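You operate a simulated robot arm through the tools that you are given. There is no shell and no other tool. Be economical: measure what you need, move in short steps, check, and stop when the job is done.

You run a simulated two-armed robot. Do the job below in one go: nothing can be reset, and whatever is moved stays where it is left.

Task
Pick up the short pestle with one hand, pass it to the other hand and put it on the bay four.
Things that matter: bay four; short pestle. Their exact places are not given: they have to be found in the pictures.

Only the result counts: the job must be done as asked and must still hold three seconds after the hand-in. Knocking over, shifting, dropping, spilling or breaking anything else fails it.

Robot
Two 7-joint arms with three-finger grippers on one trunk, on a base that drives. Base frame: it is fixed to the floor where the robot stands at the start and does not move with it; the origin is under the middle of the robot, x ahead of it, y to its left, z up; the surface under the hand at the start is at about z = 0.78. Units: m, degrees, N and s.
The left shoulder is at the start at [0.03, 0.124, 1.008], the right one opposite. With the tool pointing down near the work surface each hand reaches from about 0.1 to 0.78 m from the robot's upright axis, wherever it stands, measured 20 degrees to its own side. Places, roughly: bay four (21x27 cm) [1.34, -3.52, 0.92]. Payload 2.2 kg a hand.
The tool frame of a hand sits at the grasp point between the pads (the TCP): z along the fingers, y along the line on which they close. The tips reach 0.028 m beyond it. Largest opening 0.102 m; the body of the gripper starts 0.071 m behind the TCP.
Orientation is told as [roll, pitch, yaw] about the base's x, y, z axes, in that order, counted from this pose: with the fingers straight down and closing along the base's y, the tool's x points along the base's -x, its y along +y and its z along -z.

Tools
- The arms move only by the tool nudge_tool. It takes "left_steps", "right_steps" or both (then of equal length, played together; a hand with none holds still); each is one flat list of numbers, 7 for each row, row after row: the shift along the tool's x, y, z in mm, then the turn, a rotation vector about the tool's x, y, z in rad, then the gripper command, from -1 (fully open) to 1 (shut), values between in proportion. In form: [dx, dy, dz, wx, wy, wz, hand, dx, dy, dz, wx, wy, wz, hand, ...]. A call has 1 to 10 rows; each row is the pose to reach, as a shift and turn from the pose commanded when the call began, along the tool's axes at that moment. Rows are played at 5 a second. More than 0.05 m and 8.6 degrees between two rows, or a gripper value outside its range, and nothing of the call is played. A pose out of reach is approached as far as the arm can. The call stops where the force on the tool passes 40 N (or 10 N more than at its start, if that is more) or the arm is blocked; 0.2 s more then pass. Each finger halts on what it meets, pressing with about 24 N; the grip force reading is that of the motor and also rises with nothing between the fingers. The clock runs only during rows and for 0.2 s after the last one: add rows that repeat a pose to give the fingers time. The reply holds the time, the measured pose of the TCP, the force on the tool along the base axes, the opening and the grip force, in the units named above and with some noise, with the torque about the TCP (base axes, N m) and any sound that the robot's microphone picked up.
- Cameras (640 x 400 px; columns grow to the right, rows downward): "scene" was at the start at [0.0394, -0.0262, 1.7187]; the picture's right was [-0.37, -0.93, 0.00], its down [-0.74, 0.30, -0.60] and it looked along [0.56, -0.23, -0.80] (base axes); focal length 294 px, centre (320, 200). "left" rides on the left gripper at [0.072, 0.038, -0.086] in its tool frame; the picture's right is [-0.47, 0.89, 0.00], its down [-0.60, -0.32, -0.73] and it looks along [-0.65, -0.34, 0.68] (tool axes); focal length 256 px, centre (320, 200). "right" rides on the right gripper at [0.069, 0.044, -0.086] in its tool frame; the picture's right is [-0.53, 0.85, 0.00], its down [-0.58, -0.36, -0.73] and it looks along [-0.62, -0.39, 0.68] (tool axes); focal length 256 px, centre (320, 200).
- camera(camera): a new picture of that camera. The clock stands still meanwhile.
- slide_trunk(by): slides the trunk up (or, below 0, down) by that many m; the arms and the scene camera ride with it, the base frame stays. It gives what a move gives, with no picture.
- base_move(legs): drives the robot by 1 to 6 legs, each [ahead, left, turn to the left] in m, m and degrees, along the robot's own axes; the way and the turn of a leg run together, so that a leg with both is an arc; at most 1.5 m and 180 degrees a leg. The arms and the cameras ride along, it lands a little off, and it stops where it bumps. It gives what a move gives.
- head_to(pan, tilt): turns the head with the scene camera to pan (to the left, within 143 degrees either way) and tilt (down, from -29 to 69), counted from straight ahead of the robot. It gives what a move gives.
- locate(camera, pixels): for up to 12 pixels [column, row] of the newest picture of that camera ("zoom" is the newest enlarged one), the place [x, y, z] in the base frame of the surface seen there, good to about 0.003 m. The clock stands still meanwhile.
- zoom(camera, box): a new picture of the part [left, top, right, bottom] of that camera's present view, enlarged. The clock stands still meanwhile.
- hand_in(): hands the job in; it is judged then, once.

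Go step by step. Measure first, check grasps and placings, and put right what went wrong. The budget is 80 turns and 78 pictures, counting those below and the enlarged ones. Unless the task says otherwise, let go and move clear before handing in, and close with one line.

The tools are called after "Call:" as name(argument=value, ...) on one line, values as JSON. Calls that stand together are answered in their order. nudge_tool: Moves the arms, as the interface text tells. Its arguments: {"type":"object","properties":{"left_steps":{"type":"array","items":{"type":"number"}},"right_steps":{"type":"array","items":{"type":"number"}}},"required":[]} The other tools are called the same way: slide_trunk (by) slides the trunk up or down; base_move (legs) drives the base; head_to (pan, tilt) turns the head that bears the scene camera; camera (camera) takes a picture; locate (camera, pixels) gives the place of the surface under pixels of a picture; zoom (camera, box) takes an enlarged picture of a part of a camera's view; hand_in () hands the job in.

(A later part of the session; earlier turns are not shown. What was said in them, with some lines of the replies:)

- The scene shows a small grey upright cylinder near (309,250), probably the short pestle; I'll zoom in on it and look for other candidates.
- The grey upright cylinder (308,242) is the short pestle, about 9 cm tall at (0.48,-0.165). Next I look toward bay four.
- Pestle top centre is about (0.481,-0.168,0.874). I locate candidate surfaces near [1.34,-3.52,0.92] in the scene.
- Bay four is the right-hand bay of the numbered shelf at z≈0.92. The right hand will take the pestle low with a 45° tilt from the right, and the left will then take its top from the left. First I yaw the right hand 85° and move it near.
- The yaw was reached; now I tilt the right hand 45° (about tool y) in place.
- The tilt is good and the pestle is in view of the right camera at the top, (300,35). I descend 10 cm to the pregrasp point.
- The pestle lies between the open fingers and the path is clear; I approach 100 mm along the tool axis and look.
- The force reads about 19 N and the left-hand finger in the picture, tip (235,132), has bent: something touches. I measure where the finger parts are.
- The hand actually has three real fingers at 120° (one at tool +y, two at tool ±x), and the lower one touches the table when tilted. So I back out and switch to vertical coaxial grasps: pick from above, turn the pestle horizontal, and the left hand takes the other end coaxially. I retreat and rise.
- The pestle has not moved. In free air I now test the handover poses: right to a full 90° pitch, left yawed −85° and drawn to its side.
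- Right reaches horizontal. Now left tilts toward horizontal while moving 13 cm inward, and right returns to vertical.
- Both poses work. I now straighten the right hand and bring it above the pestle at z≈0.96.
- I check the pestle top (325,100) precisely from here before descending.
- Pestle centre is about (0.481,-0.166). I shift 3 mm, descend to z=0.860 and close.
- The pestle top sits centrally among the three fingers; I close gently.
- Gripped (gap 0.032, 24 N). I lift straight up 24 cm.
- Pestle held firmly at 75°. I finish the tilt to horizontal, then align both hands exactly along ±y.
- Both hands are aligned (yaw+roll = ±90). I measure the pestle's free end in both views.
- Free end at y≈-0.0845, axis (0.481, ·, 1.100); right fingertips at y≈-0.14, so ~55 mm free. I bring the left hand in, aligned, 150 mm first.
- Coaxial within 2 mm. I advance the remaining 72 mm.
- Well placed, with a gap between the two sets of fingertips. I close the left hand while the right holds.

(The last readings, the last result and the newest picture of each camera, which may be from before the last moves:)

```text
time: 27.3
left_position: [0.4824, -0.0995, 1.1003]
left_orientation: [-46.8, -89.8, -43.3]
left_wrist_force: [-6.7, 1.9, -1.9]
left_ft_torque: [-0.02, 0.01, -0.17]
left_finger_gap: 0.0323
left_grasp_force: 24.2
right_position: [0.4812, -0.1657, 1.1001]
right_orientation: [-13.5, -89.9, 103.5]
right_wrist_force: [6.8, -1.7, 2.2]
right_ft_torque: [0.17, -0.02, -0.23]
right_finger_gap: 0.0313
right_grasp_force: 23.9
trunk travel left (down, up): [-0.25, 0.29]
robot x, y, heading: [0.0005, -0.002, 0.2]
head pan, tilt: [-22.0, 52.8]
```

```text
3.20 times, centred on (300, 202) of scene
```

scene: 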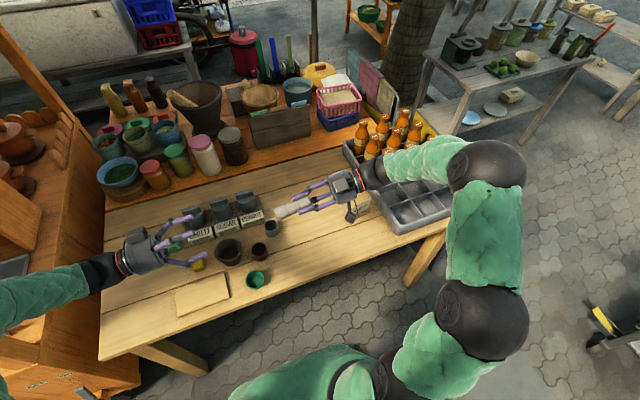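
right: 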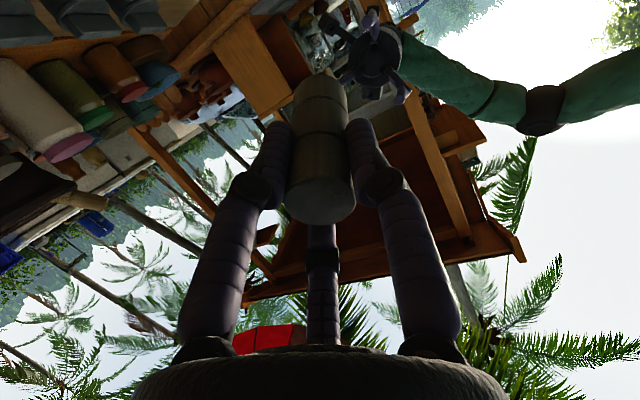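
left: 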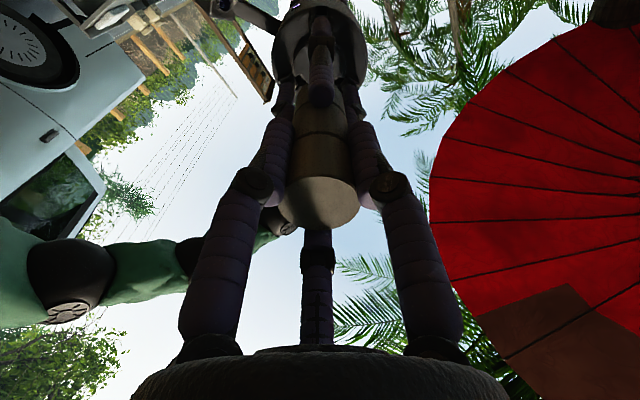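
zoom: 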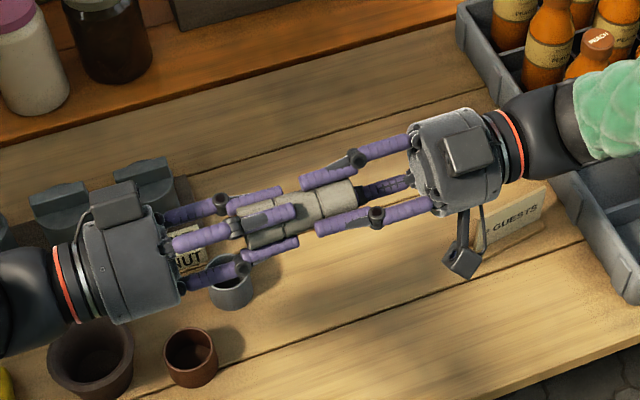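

Left gap is 0.032 at 24 N: both hold it. I open the right hand fully and draw it back along its axis.

Call:
nudge_tool(right_steps=[0, 0, 0, 0, 0, 0, 0.2, 0, 0, 0, 0, 0, 0, -0.5, 0, 0, 0, 0, 0, 0, -1, 0, 0, 0, 0, 0, 0, -1, 0, 0, -25, 0, 0, 0, -1, 0, 0, -60, 0, 0, 0, -1, 0, 0, -100, 0, 0, 0, -1, 0, 0, -120, 0, 0, 0, -1])

Call:
camera(camera="scene")

Call:
camera(camera="left")

```text
time: 29.1
left_position: [0.4835, -0.098, 1.0998]
left_orientation: [-22.4, -89.9, -67.5]
left_wrist_force: [0.0, 0.2, -0.1]
left_ft_torque: [0.0, -0.02, 0.01]
left_finger_gap: 0.0321
left_grasp_force: 24.4
right_position: [0.482, -0.2869, 1.1007]
right_orientation: [38.6, -89.8, 51.4]
right_wrist_force: [0.3, -0.2, 0.4]
right_ft_torque: [0.0, -0.06, 0.0]
right_finger_gap: 0.1018
right_grasp_force: 0.2
trunk travel left (down, up): [-0.25, 0.29]
robot x, y, heading: [0.0006, 0.0017, 0.1]
head pan, tilt: [-22.0, 52.8]
```

```text
42 pictures are left
```

scene: 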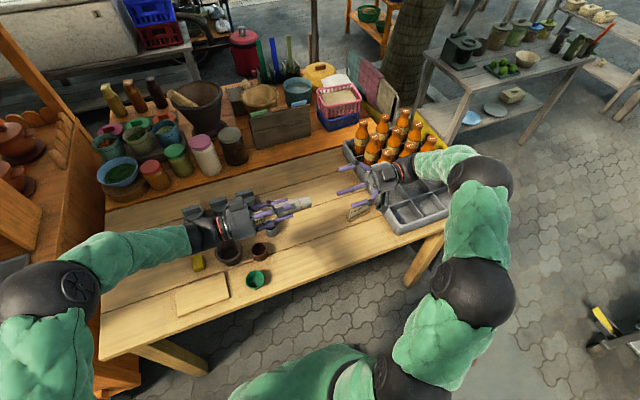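

```text
41 pictures are left
```

left: 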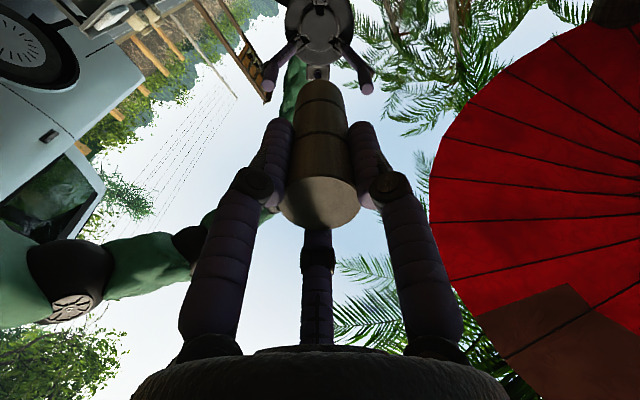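

Handover succeeded: the left hand alone holds the pestle. I turn both hands back to vertical, moving the left hand 20 cm to its own side.

Call:
nudge_tool(left_steps=[0, 0, -20, 0, 0.149, 0, 1, 0, 0, -40, 0, 0.298, 0, 1, 0, 0, -60, 0, 0.447, 0, 1, 0, 0, -80, 0, 0.596, 0, 1, 0, 0, -100, 0, 0.745, 0, 1, 0, 0, -120, 0, 0.894, 0, 1, 0, 0, -140, 0, 1.043, 0, 1, 0, 0, -160, 0, 1.192, 0, 1, 0, 0, -180, 0, 1.341, 0, 1, 0, 0, -200, 0, 1.49, 0, 1], right_steps=[0, 0, 0, 0, 0.149, 0, -1, 0, 0, 0, 0, 0.298, 0, -1, 0, 0, 0, 0, 0.447, 0, -1, 0, 0, 0, 0, 0.596, 0, -1, 0, 0, 0, 0, 0.745, 0, -1, 0, 0, 0, 0, 0.894, 0, -1, 0, 0, 0, 0, 1.043, 0, -1, 0, 0, 0, 0, 1.192, 0, -1, 0, 0, 0, 0, 1.341, 0, -1, 0, 0, 0, 0, 1.49, 0, -1])

Call:
camera(camera="scene")

```text
time: 31.3
left_position: [0.4834, 0.1037, 1.1003]
left_orientation: [0.1, -4.5, -89.9]
left_wrist_force: [1.0, 0.5, -0.3]
left_ft_torque: [0.0, 0.02, -0.02]
left_finger_gap: 0.0318
left_grasp_force: 24.1
right_position: [0.4833, -0.2861, 1.1003]
right_orientation: [0.1, -4.4, 89.9]
right_wrist_force: [0.0, 0.8, 0.5]
right_ft_torque: [-0.02, 0.0, -0.01]
right_finger_gap: 0.1021
right_grasp_force: 0.1
trunk travel left (down, up): [-0.25, 0.29]
robot x, y, heading: [-0.002, 0.0006, 0.1]
head pan, tilt: [-22.0, 52.8]
```

```text
40 pictures are left
```

scene: 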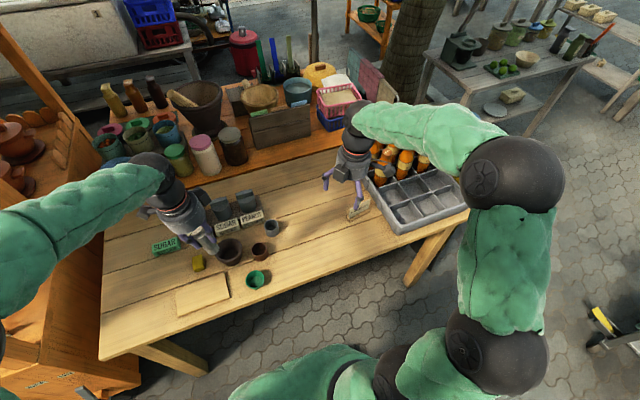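

Now I yaw both hands back to straight and pull them in toward the robot for driving.

Call:
nudge_tool(left_steps=[0, -14, -5, 0, 0, -0.149, 1, 0, -28, -10, 0, 0, -0.298, 1, 0, -42, -15, 0, 0, -0.447, 1, 0, -56, -20, 0, 0, -0.596, 1, 0, -70, -25, 0, 0, -0.745, 1, 0, -84, -30, 0, 0, -0.894, 1, 0, -98, -35, 0, 0, -1.043, 1, 0, -112, -40, 0, 0, -1.192, 1, 0, -126, -45, 0, 0, -1.341, 1, 0, -140, -50, 0, 0, -1.49, 1], right_steps=[0, 14, -5, 0, 0, 0.149, -1, 0, 28, -10, 0, 0, 0.298, -1, 0, 42, -15, 0, 0, 0.447, -1, 0, 56, -20, 0, 0, 0.596, -1, 0, 70, -25, 0, 0, 0.745, -1, 0, 84, -30, 0, 0, 0.894, -1, 0, 98, -35, 0, 0, 1.043, -1, 0, 112, -40, 0, 0, 1.192, -1, 0, 126, -45, 0, 0, 1.341, -1, 0, 140, -50, 0, 0, 1.49, -1])

Call:
head_to(pan=-75, tilt=45)

Call:
camera(camera="scene")

```text
time: 33.5
left_position: [0.3412, 0.1062, 1.1501]
left_orientation: [-4.6, -0.4, -4.4]
left_wrist_force: [-0.2, 0.5, -0.9]
left_ft_torque: [0.0, 0.0, 0.0]
left_finger_gap: 0.0321
left_grasp_force: 23.9
right_position: [0.3401, -0.2909, 1.1508]
right_orientation: [4.5, -0.5, 4.4]
right_wrist_force: [0.4, 0.4, -0.5]
right_ft_torque: [0.0, 0.0, 0.0]
right_finger_gap: 0.1017
right_grasp_force: 0.1
trunk travel left (down, up): [-0.25, 0.29]
robot x, y, heading: [0.0002, -0.0015, -0.1]
head pan, tilt: [-22.0, 52.8]
```

```text
time: 34.7
left_position: [0.3416, 0.1052, 1.1504]
left_orientation: [-4.6, -0.4, -4.6]
left_wrist_force: [0.0, -0.2, -0.5]
left_ft_torque: [0.02, -0.02, 0.05]
left_finger_gap: 0.0321
left_grasp_force: 23.6
right_position: [0.3408, -0.2918, 1.1505]
right_orientation: [4.5, -0.4, 4.7]
right_wrist_force: [-0.4, 0.9, -0.3]
right_ft_torque: [-0.01, -0.01, -0.02]
right_finger_gap: 0.1022
right_grasp_force: 0.0
trunk travel left (down, up): [-0.25, 0.29]
robot x, y, heading: [-0.0019, 0.0021, 0.2]
head pan, tilt: [-75.0, 45.0]
```

```text
39 pictures are left
```

scene: 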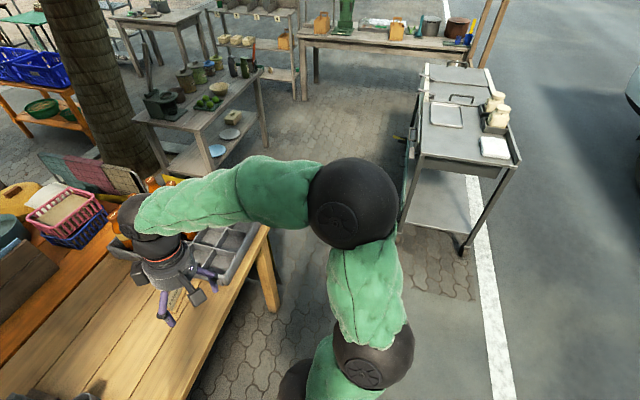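

I measure the layout of obstacles: own table corner, bench on the left, steel cart on the right, shelf and long table behind.

Call:
locate(camera="scene", pixels=[[268, 228], [275, 310], [255, 72], [266, 145], [218, 168], [420, 162], [405, 228], [422, 68], [515, 165], [300, 38], [295, 98], [400, 45]])

Call:
locate(camera="scene", pixels=[[330, 120], [320, 90], [350, 75], [205, 220], [217, 110], [460, 255], [290, 12], [270, 80], [350, 140], [380, 60], [300, 60], [306, 82]])

```text
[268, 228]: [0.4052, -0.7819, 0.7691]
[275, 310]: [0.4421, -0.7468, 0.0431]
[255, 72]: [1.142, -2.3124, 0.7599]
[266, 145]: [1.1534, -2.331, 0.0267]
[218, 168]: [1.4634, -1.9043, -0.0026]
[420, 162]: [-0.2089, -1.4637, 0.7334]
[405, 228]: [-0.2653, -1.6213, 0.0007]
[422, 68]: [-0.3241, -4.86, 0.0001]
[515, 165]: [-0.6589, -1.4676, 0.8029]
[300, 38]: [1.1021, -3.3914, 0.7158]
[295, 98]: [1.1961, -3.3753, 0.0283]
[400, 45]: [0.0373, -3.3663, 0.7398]
```

```text
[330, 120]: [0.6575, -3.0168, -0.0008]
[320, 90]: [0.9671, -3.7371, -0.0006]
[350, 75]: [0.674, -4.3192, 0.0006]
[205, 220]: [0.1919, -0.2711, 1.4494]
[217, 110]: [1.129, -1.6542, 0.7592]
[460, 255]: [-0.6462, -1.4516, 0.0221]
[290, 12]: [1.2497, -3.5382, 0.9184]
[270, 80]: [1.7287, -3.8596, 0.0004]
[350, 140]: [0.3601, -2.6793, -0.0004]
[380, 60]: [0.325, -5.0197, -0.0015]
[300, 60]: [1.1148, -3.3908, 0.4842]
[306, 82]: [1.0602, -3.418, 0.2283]
```

The aisle between the steel cart (x<-0.2) and the bench (x>1.13) is wide; shelf front at y≈-3.38. Before driving I glance left/behind for obstacles near the robot.

Call:
head_to(pan=100, tilt=50)

Call:
camera(camera="scene")

Call:
head_to(pan=-140, tilt=50)

Call:
camera(camera="scene")

```text
time: 37.3
left_position: [0.3422, 0.1065, 1.1496]
left_orientation: [-4.6, -0.5, -4.6]
left_wrist_force: [-0.4, -0.4, -0.7]
left_ft_torque: [-0.03, 0.03, 0.04]
left_finger_gap: 0.0321
left_grasp_force: 24.3
right_position: [0.3421, -0.2917, 1.1501]
right_orientation: [4.5, -0.4, 4.6]
right_wrist_force: [0.0, -0.2, 0.1]
right_ft_torque: [-0.03, -0.01, 0.0]
right_finger_gap: 0.102
right_grasp_force: 0.1
trunk travel left (down, up): [-0.25, 0.29]
robot x, y, heading: [-0.0024, -0.0022, 0.1]
head pan, tilt: [100.0, 50.0]
```

```text
38 pictures are left
```

scene: 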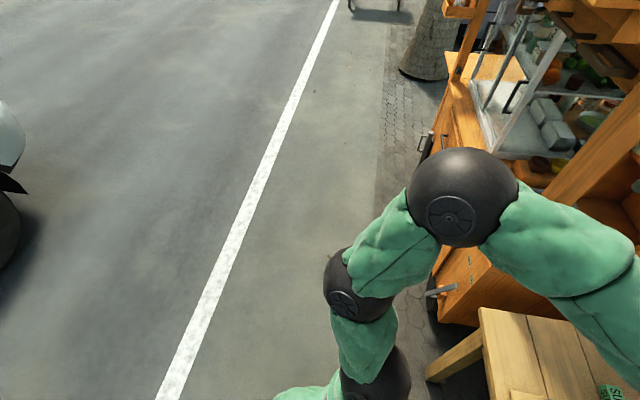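

```text
time: 40.7
left_position: [0.3425, 0.105, 1.1493]
left_orientation: [-4.6, -0.4, -4.6]
left_wrist_force: [-0.2, 0.3, -1.2]
left_ft_torque: [0.0, -0.01, 0.0]
left_finger_gap: 0.0318
left_grasp_force: 24.4
right_position: [0.3414, -0.2914, 1.1496]
right_orientation: [4.5, -0.3, 4.6]
right_wrist_force: [-0.3, 0.1, -0.2]
right_ft_torque: [0.0, 0.05, -0.01]
right_finger_gap: 0.1022
right_grasp_force: 0.2
trunk travel left (down, up): [-0.25, 0.29]
robot x, y, heading: [-0.0008, -0.0013, 0.1]
head pan, tilt: [-140.0, 50.0]
```

```text
37 pictures are left
```

scene: 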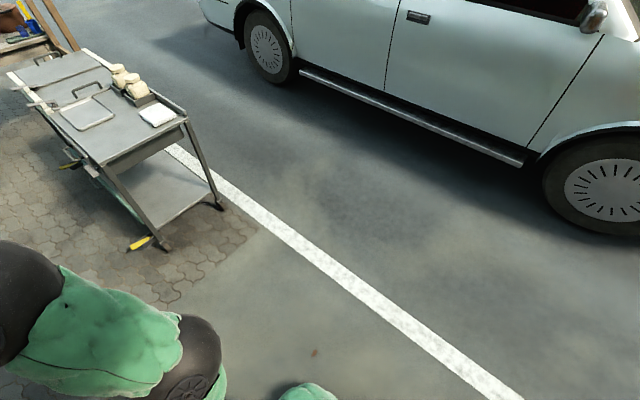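

Behind is free. I back up 0.25 m, turn right 90°, drive ahead and slant left into the aisle, then check.

Call:
base_move(legs=[[-0.25, 0, 0], [0, 0, -90], [0.95, 0, 0], [0.3, 0.65, 0]])

Call:
head_to(pan=15, tilt=40)

Call:
camera(camera="scene")

```text
time: 53.4
left_position: [0.3607, -1.5027, 1.1475]
left_orientation: [-4.6, -0.3, -91.9]
left_wrist_force: [0.5, -0.2, 0.0]
left_ft_torque: [0.06, 0.05, 0.02]
left_finger_gap: 0.0321
left_grasp_force: 24.0
right_position: [-0.0356, -1.5205, 1.1506]
right_orientation: [4.4, -0.3, -82.9]
right_wrist_force: [1.4, -0.3, -0.1]
right_ft_torque: [0.04, 0.07, -0.02]
right_finger_gap: 0.102
right_grasp_force: 0.0
trunk travel left (down, up): [-0.25, 0.29]
robot x, y, heading: [0.2357, -1.1624, -87.5]
head pan, tilt: [-140.0, 50.0]
stopped in leg 4: the robot was blocked; the commanded pose is now the measured one
```

```text
time: 55.8
left_position: [0.3575, -1.5001, 1.1489]
left_orientation: [-4.5, -0.4, -92.0]
left_wrist_force: [-0.1, 0.3, -0.7]
left_ft_torque: [-0.01, -0.04, 0.02]
left_finger_gap: 0.032
left_grasp_force: 23.8
right_position: [-0.0382, -1.517, 1.1506]
right_orientation: [4.4, -0.5, -82.9]
right_wrist_force: [-0.6, -0.6, 0.2]
right_ft_torque: [0.01, 0.03, 0.02]
right_finger_gap: 0.1021
right_grasp_force: 0.0
trunk travel left (down, up): [-0.25, 0.29]
robot x, y, heading: [0.2358, -1.163, -87.4]
head pan, tilt: [15.0, 40.0]
```

```text
36 pictures are left
```

scene: 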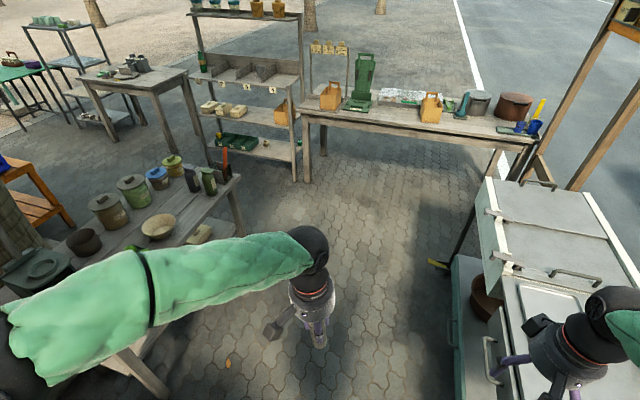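

The robot stopped at (0.236,-1.163). I look to the left and back, and at the right, to see what blocks.

Call:
head_to(pan=110, tilt=50)

Call:
camera(camera="scene")

Call:
head_to(pan=-50, tilt=60)

Call:
camera(camera="scene")

```text
time: 57.5
left_position: [0.3587, -1.5013, 1.1507]
left_orientation: [-4.4, -0.3, -91.9]
left_wrist_force: [-0.7, 0.3, -1.5]
left_ft_torque: [0.01, 0.03, 0.01]
left_finger_gap: 0.0321
left_grasp_force: 24.5
right_position: [-0.0386, -1.5186, 1.1509]
right_orientation: [4.5, -0.5, -82.9]
right_wrist_force: [-0.6, 0.2, 0.1]
right_ft_torque: [-0.05, -0.02, 0.05]
right_finger_gap: 0.102
right_grasp_force: 0.1
trunk travel left (down, up): [-0.25, 0.29]
robot x, y, heading: [0.2372, -1.1648, -87.5]
head pan, tilt: [110.0, 50.0]
```

```text
35 pictures are left
```

scene: 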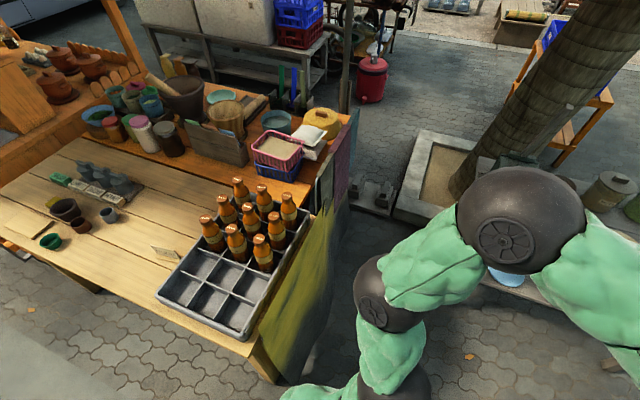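

```text
time: 60.0
left_position: [0.3577, -1.5002, 1.1498]
left_orientation: [-4.5, -0.3, -92.0]
left_wrist_force: [-0.3, 0.6, -1.0]
left_ft_torque: [0.02, -0.02, 0.02]
left_finger_gap: 0.0319
left_grasp_force: 24.3
right_position: [-0.0396, -1.5176, 1.1504]
right_orientation: [4.5, -0.5, -82.8]
right_wrist_force: [0.6, 0.1, 0.2]
right_ft_torque: [0.0, 0.0, 0.05]
right_finger_gap: 0.1019
right_grasp_force: 0.1
trunk travel left (down, up): [-0.25, 0.29]
robot x, y, heading: [0.2373, -1.1604, -87.4]
head pan, tilt: [-50.0, 60.0]
```

```text
34 pictures are left
```

scene: 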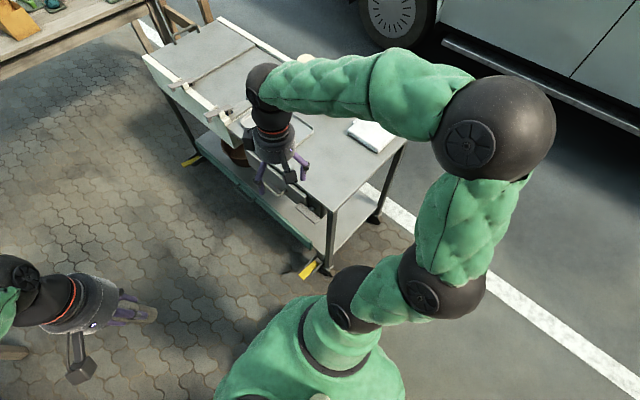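

Nothing was disturbed; the rear-left base corner likely met the table leg. I raise the trunk for arm clearance, drive forward first, then left, then down the aisle.

Call:
slide_trunk(by=0.15)

Call:
base_move(legs=[[0.18, 0, -2.5], [0.12, 0.25, 0], [1.3, 0, 0]])

Call:
head_to(pan=30, tilt=40)

Call:
camera(camera="scene")

```text
time: 61.7
left_position: [0.3583, -1.5004, 1.3003]
left_orientation: [-4.6, -0.3, -92.1]
left_wrist_force: [-0.8, 0.2, 0.2]
left_ft_torque: [0.02, -0.02, 0.0]
left_finger_gap: 0.032
left_grasp_force: 23.5
right_position: [-0.0392, -1.5184, 1.2999]
right_orientation: [4.5, -0.4, -82.9]
right_wrist_force: [0.0, 1.7, -0.5]
right_ft_torque: [0.0, 0.04, 0.02]
right_finger_gap: 0.1018
right_grasp_force: 0.0
trunk travel left (down, up): [-0.4, 0.14]
robot x, y, heading: [0.2355, -1.1639, -87.3]
head pan, tilt: [-50.0, 60.0]
```

```text
time: 70.8
left_position: [0.5963, -3.0849, 1.2992]
left_orientation: [-4.4, -0.3, -94.8]
left_wrist_force: [0.6, 0.8, -0.4]
left_ft_torque: [-0.02, -0.01, -0.02]
left_finger_gap: 0.0322
left_grasp_force: 24.1
right_position: [0.1987, -3.0843, 1.3003]
right_orientation: [4.4, -0.4, -85.6]
right_wrist_force: [-0.1, 0.4, -0.9]
right_ft_torque: [0.0, 0.01, -0.02]
right_finger_gap: 0.1021
right_grasp_force: 0.0
trunk travel left (down, up): [-0.4, 0.14]
robot x, y, heading: [0.488, -2.7437, -90.3]
head pan, tilt: [-50.0, 60.0]
```

```text
time: 72.3
left_position: [0.5957, -3.0858, 1.2999]
left_orientation: [-4.5, -0.3, -94.7]
left_wrist_force: [-0.4, 0.3, -0.6]
left_ft_torque: [0.01, -0.04, 0.01]
left_finger_gap: 0.0318
left_grasp_force: 24.3
right_position: [0.1982, -3.0837, 1.3008]
right_orientation: [4.5, -0.5, -85.6]
right_wrist_force: [-0.1, -0.4, -0.5]
right_ft_torque: [0.05, -0.02, 0.01]
right_finger_gap: 0.102
right_grasp_force: 0.1
trunk travel left (down, up): [-0.4, 0.14]
robot x, y, heading: [0.4897, -2.7429, -90.4]
head pan, tilt: [30.0, 40.0]
```

```text
33 pictures are left
```

scene: 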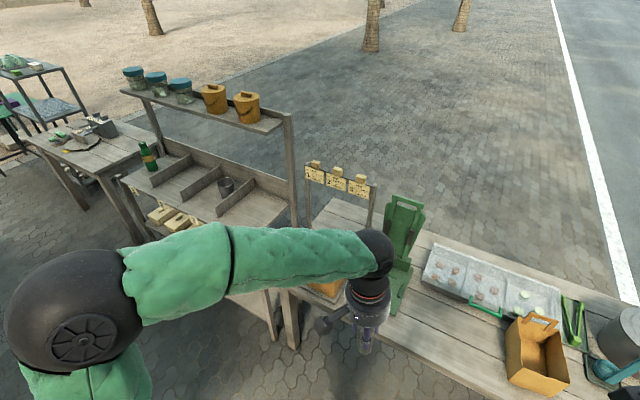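

At (0.49,-2.74). I move 0.1 m forward and 0.68 m left to stand before bay four, then look at the bay.

Call:
base_move(legs=[[0.1, 0, 0.4], [0, 0.34, 0], [0, 0.34, 0]])

Call:
head_to(pan=10, tilt=45)

Call:
camera(camera="scene")

```text
time: 77.2
left_position: [1.2826, -3.1793, 1.2993]
left_orientation: [-4.6, -0.3, -94.3]
left_wrist_force: [-0.6, -0.3, -0.6]
left_ft_torque: [0.0, 0.02, 0.0]
left_finger_gap: 0.0319
left_grasp_force: 24.2
right_position: [0.8851, -3.1822, 1.3006]
right_orientation: [4.6, -0.5, -85.2]
right_wrist_force: [-0.7, 0.2, 0.2]
right_ft_torque: [0.01, 0.02, -0.01]
right_finger_gap: 0.102
right_grasp_force: 0.1
trunk travel left (down, up): [-0.4, 0.14]
robot x, y, heading: [1.1789, -2.8401, -89.6]
head pan, tilt: [30.0, 40.0]
```

```text
time: 78.0
left_position: [1.281, -3.1807, 1.2991]
left_orientation: [-4.5, -0.3, -94.4]
left_wrist_force: [0.2, 0.1, -1.1]
left_ft_torque: [0.01, -0.02, 0.02]
left_finger_gap: 0.032
left_grasp_force: 24.3
right_position: [0.8847, -3.1816, 1.3014]
right_orientation: [4.4, -0.5, -85.2]
right_wrist_force: [-0.6, -0.3, -0.3]
right_ft_torque: [0.06, 0.01, 0.02]
right_finger_gap: 0.1021
right_grasp_force: 0.0
trunk travel left (down, up): [-0.4, 0.14]
robot x, y, heading: [1.174, -2.8416, -89.8]
head pan, tilt: [10.0, 45.0]
```

```text
32 pictures are left
```

scene: 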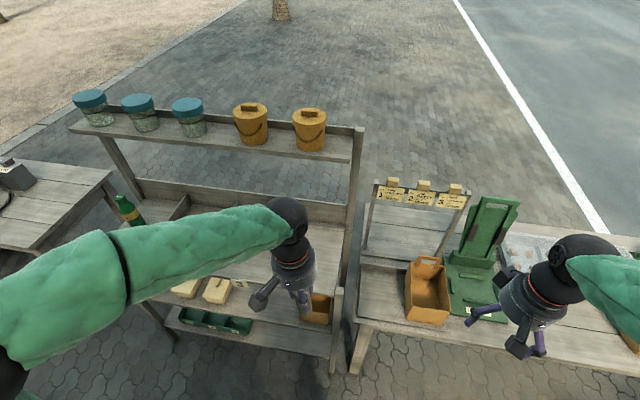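

Bay four lies behind the left hand in view. I measure the visible bay surface, the right post and the upper shelf.

Call:
locate(camera="scene", pixels=[[325, 240], [325, 215], [330, 262], [325, 280], [348, 230], [338, 290], [348, 158], [355, 190], [313, 192], [320, 296], [360, 135], [440, 210]])

Call:
zoom(camera="scene", box=[200, 130, 400, 310])

Call:
camera(camera="left")

```text
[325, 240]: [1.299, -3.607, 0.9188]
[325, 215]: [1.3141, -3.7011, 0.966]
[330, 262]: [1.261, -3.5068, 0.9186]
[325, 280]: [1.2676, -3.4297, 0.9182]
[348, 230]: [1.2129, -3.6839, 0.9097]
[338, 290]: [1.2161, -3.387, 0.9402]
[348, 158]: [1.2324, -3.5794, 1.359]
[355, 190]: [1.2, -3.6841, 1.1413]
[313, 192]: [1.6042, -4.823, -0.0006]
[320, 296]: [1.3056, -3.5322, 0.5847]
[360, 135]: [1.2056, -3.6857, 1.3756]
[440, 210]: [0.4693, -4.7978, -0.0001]
```

```text
2.22 times, centred on (300, 220) of scene
```

zoom: 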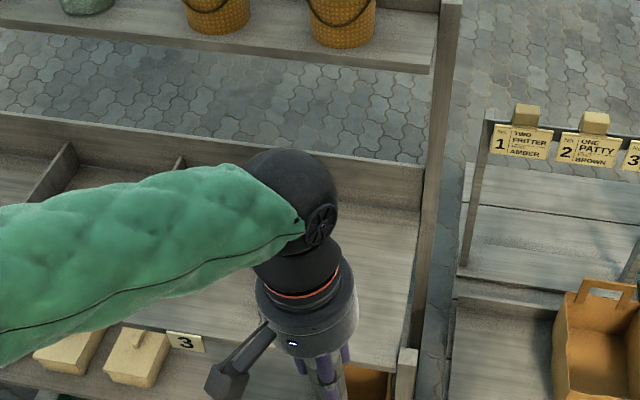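

```text
30 pictures are left
```

left: 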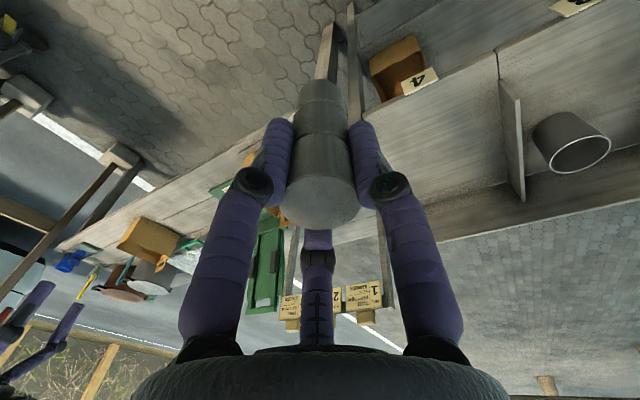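

The left camera shows label "4" with an empty bay between the right post (x≈1.22) and the divider; the surface is z≈0.9185. I first straighten the hand's 4.5° tilt and lower to z≈1.08 in front of the shelf.

Call:
nudge_tool(left_steps=[0, 0, 0, -0.04, 0, 0, 1, 0, 0, 0, -0.079, 0, 0, 1])

Call:
nudge_tool(left_steps=[0, 0, 37, 0, 0, 0, 1, 0, 0, 74, 0, 0, 0, 1, 0, 0, 111, 0, 0, 0, 1, 0, 0, 148, 0, 0, 0, 1, 0, 0, 185, 0, 0, 0, 1, 0, 0, 219, 0, 0, 0, 1, 0, 0, 219, 0, 0, 0, 1])

Call:
camera(camera="left")

Call:
camera(camera="scene")

```text
time: 78.6
left_position: [1.2818, -3.1818, 1.2999]
left_orientation: [0.0, -0.4, -94.3]
left_wrist_force: [0.1, 0.0, -0.5]
left_ft_torque: [0.0, 0.01, 0.0]
left_finger_gap: 0.032
left_grasp_force: 24.1
right_position: [0.8843, -3.1822, 1.3006]
right_orientation: [4.5, -0.5, -85.2]
right_wrist_force: [-0.1, -0.1, 0.1]
right_ft_torque: [0.01, 0.03, 0.03]
right_finger_gap: 0.1019
right_grasp_force: 0.1
trunk travel left (down, up): [-0.4, 0.14]
robot x, y, heading: [1.1704, -2.8383, -89.6]
head pan, tilt: [10.0, 45.0]
```

```text
time: 80.2
left_position: [1.2833, -3.1802, 1.0808]
left_orientation: [0.0, -0.3, -94.4]
left_wrist_force: [0.3, 0.5, -1.1]
left_ft_torque: [0.01, 0.04, -0.02]
left_finger_gap: 0.0323
left_grasp_force: 24.3
right_position: [0.8847, -3.1812, 1.3011]
right_orientation: [4.5, -0.6, -85.2]
right_wrist_force: [0.3, 0.0, -0.2]
right_ft_torque: [0.01, 0.05, 0.0]
right_finger_gap: 0.102
right_grasp_force: 0.2
trunk travel left (down, up): [-0.4, 0.14]
robot x, y, heading: [1.1774, -2.8432, -89.6]
head pan, tilt: [10.0, 45.0]
```

```text
29 pictures are left
```

left: 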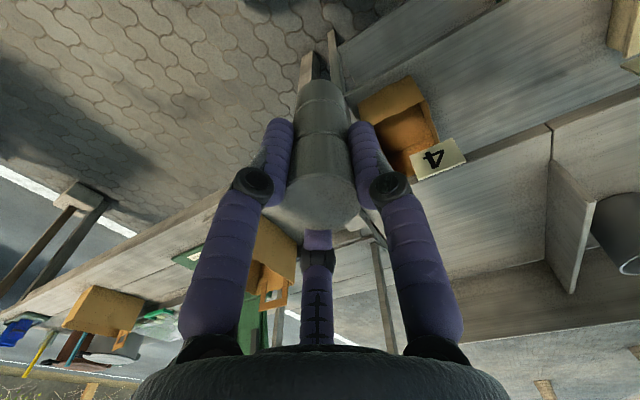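

```text
28 pictures are left
```

scene: 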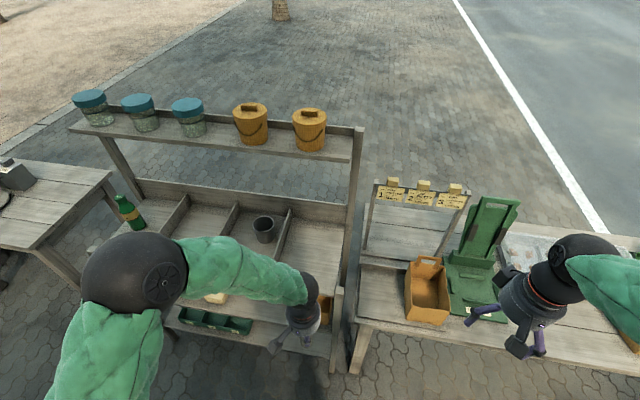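

The bay is now in clear view. I measure its edges and also the left elbow against the green bottle.

Call:
locate(camera="scene", pixels=[[130, 250], [160, 290], [128, 198], [290, 212], [283, 240], [300, 260], [320, 240], [336, 240], [310, 215], [240, 255], [300, 285], [264, 222]])

Call:
locate(camera="left", pixels=[[500, 180], [440, 230], [340, 240], [555, 170], [572, 290], [460, 165], [565, 200], [320, 85]])

```text
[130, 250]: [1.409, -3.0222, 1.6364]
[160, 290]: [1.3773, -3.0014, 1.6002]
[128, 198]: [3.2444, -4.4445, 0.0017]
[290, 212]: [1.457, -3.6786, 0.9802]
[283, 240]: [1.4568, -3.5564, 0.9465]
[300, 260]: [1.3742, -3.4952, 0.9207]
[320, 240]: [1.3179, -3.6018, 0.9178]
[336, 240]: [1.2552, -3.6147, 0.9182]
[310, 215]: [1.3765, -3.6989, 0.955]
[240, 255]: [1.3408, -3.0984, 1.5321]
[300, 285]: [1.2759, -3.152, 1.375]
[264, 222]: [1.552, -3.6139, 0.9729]
```

```text
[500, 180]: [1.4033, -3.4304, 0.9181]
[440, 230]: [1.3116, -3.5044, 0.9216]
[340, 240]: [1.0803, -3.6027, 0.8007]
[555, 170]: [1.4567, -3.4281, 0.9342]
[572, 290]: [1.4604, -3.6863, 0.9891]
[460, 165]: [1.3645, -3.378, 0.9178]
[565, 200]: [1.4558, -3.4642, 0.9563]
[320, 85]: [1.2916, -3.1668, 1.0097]
```

Elbow is high (z 1.6), bay spans x≈1.23–1.45. I move over the target (1.335,-3.46) at constant height.

Call:
nudge_tool(left_steps=[-46, 12, 0, 0, 0, 0, 1, -91, 24, 0, 0, 0, 0, 1, -137, 36, 0, 0, 0, 0, 1, -183, 49, 0, 0, 0, 0, 1, -228, 61, 0, 0, 0, 0, 1, -274, 73, 0, 0, 0, 0, 1, -274, 73, 0, 0, 0, 0, 1])

Call:
camera(camera="scene")

Call:
camera(camera="left")

```text
time: 81.8
left_position: [1.3341, -3.4607, 1.0821]
left_orientation: [0.0, -0.4, -94.4]
left_wrist_force: [0.2, -0.1, 0.0]
left_ft_torque: [-0.04, -0.01, 0.0]
left_finger_gap: 0.0322
left_grasp_force: 24.0
right_position: [0.8843, -3.1794, 1.3004]
right_orientation: [4.5, -0.5, -85.1]
right_wrist_force: [0.6, 0.4, -0.3]
right_ft_torque: [-0.04, 0.01, -0.01]
right_finger_gap: 0.1022
right_grasp_force: 0.0
trunk travel left (down, up): [-0.4, 0.14]
robot x, y, heading: [1.1711, -2.8402, -89.7]
head pan, tilt: [10.0, 45.0]
```

```text
27 pictures are left
```

scene: 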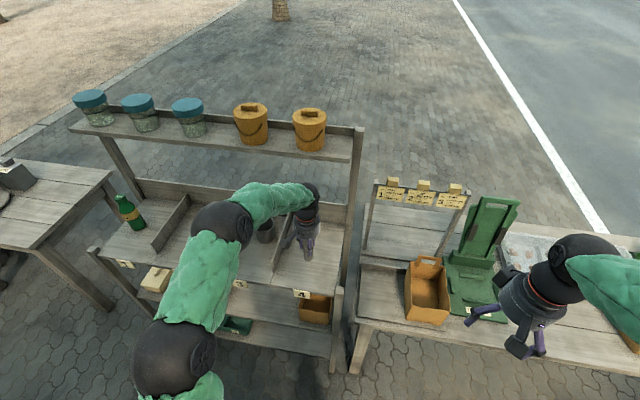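

```text
26 pictures are left
```

left: 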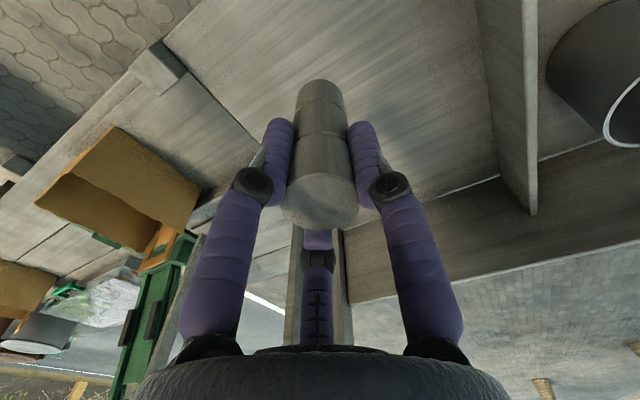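

Over bay four, clear of divider and post. I lower 77 mm (about 5 mm short), then feel for contact.

Call:
nudge_tool(left_steps=[0, 0, 25, 0, 0, 0, 1, 0, 0, 50, 0, 0, 0, 1, 0, 0, 70, 0, 0, 0, 1, 0, 0, 77, 0, 0, 0, 1, 0, 0, 77, 0, 0, 0, 1])

Call:
zoom(camera="left", box=[200, 40, 440, 240])

Call:
nudge_tool(left_steps=[0, 0, 1, 0, 0, 0, 1, 0, 0, 2, 0, 0, 0, 1, 0, 0, 3, 0, 0, 0, 1])

```text
time: 83.0
left_position: [1.3344, -3.4607, 1.004]
left_orientation: [0.0, -0.1, -94.4]
left_wrist_force: [0.8, -0.4, -0.2]
left_ft_torque: [0.01, -0.01, 0.02]
left_finger_gap: 0.0321
left_grasp_force: 23.5
right_position: [0.885, -3.1829, 1.3006]
right_orientation: [4.5, -0.4, -85.2]
right_wrist_force: [0.4, 0.0, -0.1]
right_ft_torque: [-0.01, -0.02, -0.02]
right_finger_gap: 0.1021
right_grasp_force: 0.1
trunk travel left (down, up): [-0.4, 0.14]
robot x, y, heading: [1.1794, -2.8408, -89.8]
head pan, tilt: [10.0, 45.0]
```

```text
2.00 times, centred on (320, 140) of left
```

zoom: 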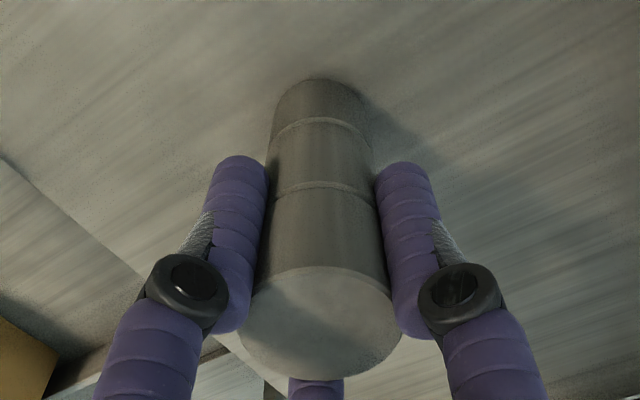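

```text
time: 83.8
left_position: [1.3347, -3.46, 1.0024]
left_orientation: [0.1, -0.3, -94.5]
left_wrist_force: [0.3, -0.1, -0.2]
left_ft_torque: [-0.02, 0.02, 0.0]
left_finger_gap: 0.0322
left_grasp_force: 24.5
right_position: [0.885, -3.1831, 1.3002]
right_orientation: [4.5, -0.5, -85.2]
right_wrist_force: [0.1, 0.0, 0.7]
right_ft_torque: [0.0, 0.0, -0.02]
right_finger_gap: 0.102
right_grasp_force: 0.1
trunk travel left (down, up): [-0.4, 0.14]
robot x, y, heading: [1.1734, -2.8392, -89.6]
head pan, tilt: [10.0, 45.0]
```

No contact yet; I continue down in 1 mm steps.

Call:
nudge_tool(left_steps=[0, 0, 0.7, 0, 0, 0, 1, 0, 0, 1.5, 0, 0, 0, 1])

Call:
nudge_tool(left_steps=[0, 0, 0.7, 0, 0, 0, 1, 0, 0, 1.5, 0, 0, 0, 1])

```text
time: 84.4
left_position: [1.3345, -3.461, 1.0014]
left_orientation: [0.0, -0.2, -94.2]
left_wrist_force: [-0.6, -0.1, -0.2]
left_ft_torque: [0.01, 0.01, 0.01]
left_finger_gap: 0.0319
left_grasp_force: 23.8
right_position: [0.8845, -3.1825, 1.3009]
right_orientation: [4.5, -0.4, -85.2]
right_wrist_force: [-0.3, -0.1, 0.5]
right_ft_torque: [0.02, 0.01, -0.01]
right_finger_gap: 0.1021
right_grasp_force: 0.0
trunk travel left (down, up): [-0.4, 0.14]
robot x, y, heading: [1.176, -2.8396, -89.5]
head pan, tilt: [10.0, 45.0]
```

```text
time: 85.0
left_position: [1.3346, -3.4606, 0.9995]
left_orientation: [0.0, -0.4, -94.3]
left_wrist_force: [-1.1, 2.2, 6.9]
left_ft_torque: [0.17, 0.05, -0.01]
left_finger_gap: 0.032
left_grasp_force: 24.4
right_position: [0.8842, -3.1822, 1.3015]
right_orientation: [4.5, -0.6, -85.3]
right_wrist_force: [-0.1, -0.1, 0.1]
right_ft_torque: [0.0, 0.0, 0.02]
right_finger_gap: 0.1022
right_grasp_force: 0.1
trunk travel left (down, up): [-0.4, 0.14]
robot x, y, heading: [1.1735, -2.8367, -89.5]
head pan, tilt: [10.0, 45.0]
```

Contact felt (≈7 N). I ease off slightly, open the fingers, and rise straight up.

Call:
nudge_tool(left_steps=[0, 0, -0.4, 0, 0, 0, 0.7, 0, 0, -0.4, 0, 0, 0, 0.4, 0, 0, -0.4, 0, 0, 0, 0.1, 0, 0, -0.4, 0, 0, 0, -0.3, 0, 0, -0.4, 0, 0, 0, -1, 0, 0, -0.4, 0, 0, 0, -1, 0, 0, -0.4, 0, 0, 0, -1])

Call:
camera(camera="left")

```text
time: 86.6
left_position: [1.3356, -3.4606, 0.9986]
left_orientation: [0.1, -0.3, -94.4]
left_wrist_force: [0.4, -0.1, -0.9]
left_ft_torque: [0.0, 0.03, -0.05]
left_finger_gap: 0.1023
left_grasp_force: 0.2
right_position: [0.884, -3.1817, 1.3007]
right_orientation: [4.5, -0.4, -85.2]
right_wrist_force: [-0.2, -0.9, 0.3]
right_ft_torque: [0.01, 0.0, -0.02]
right_finger_gap: 0.102
right_grasp_force: 0.0
trunk travel left (down, up): [-0.4, 0.14]
robot x, y, heading: [1.1752, -2.8407, -89.7]
head pan, tilt: [10.0, 45.0]
```

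```text
24 pictures are left
```

left: 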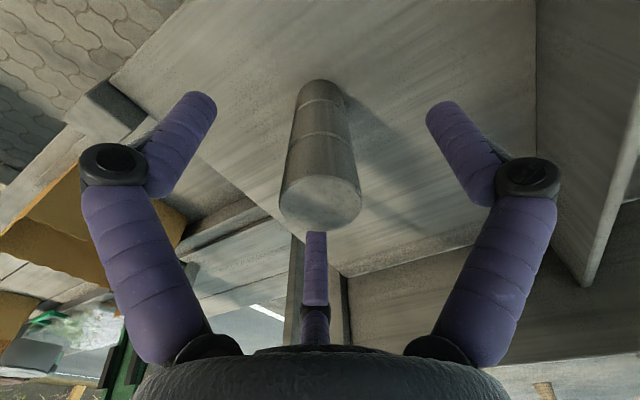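

The pestle stands free among the open fingers. I rise 90 mm, then draw back toward the robot.

Call:
nudge_tool(left_steps=[0, 0, -20, 0, 0, 0, -1, 0, 0, -45, 0, 0, 0, -1, 0, 0, -70, 0, 0, 0, -1, 0, 0, -95, 0, 0, 0, -1, 45, -8, -100, 0, 0, 0, -1, 90, -16, -100, 0, 0, 0, -1, 135, -24, -100, 0, 0, 0, -1, 180, -32, -100, 0, 0, 0, -1, 220, -40, -100, 0, 0, 0, -1, 250, -50, -100, 0, 0, 0, -1])

Call:
camera(camera="scene")

Call:
camera(camera="left")

```text
time: 88.8
left_position: [1.3025, -3.2045, 1.0965]
left_orientation: [0.1, -0.3, -94.3]
left_wrist_force: [-0.7, -0.3, -1.2]
left_ft_torque: [-0.01, 0.01, -0.03]
left_finger_gap: 0.1021
left_grasp_force: 0.1
right_position: [0.885, -3.1813, 1.3011]
right_orientation: [4.5, -0.5, -85.3]
right_wrist_force: [-0.2, 0.6, 0.2]
right_ft_torque: [-0.02, -0.04, 0.03]
right_finger_gap: 0.1022
right_grasp_force: 0.1
trunk travel left (down, up): [-0.4, 0.14]
robot x, y, heading: [1.1748, -2.8392, -89.5]
head pan, tilt: [10.0, 45.0]
```

```text
23 pictures are left
```

scene: 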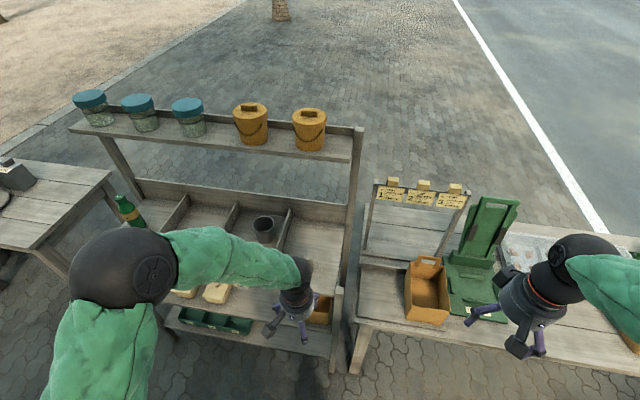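

```text
22 pictures are left
```

left: 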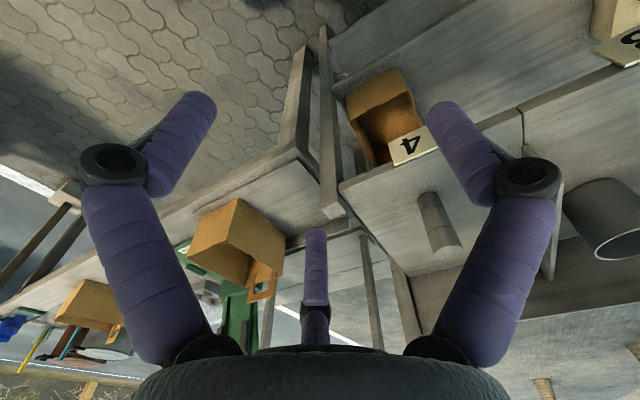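

The left camera (437,225) shows the pestle standing upright in bay four behind label "4", with both hands clear. I hand in.

Call:
hand_in()

```text
The job is handed in.
```

The short pestle was picked up with the right hand, passed to the left, and now stands upright in bay four; both hands are clear and the job is handed in. On the way, one finger touched the table during a first grasp attempt, and the base was stopped once while leaving, probably by a table leg. I saw nothing knocked over or shifted.
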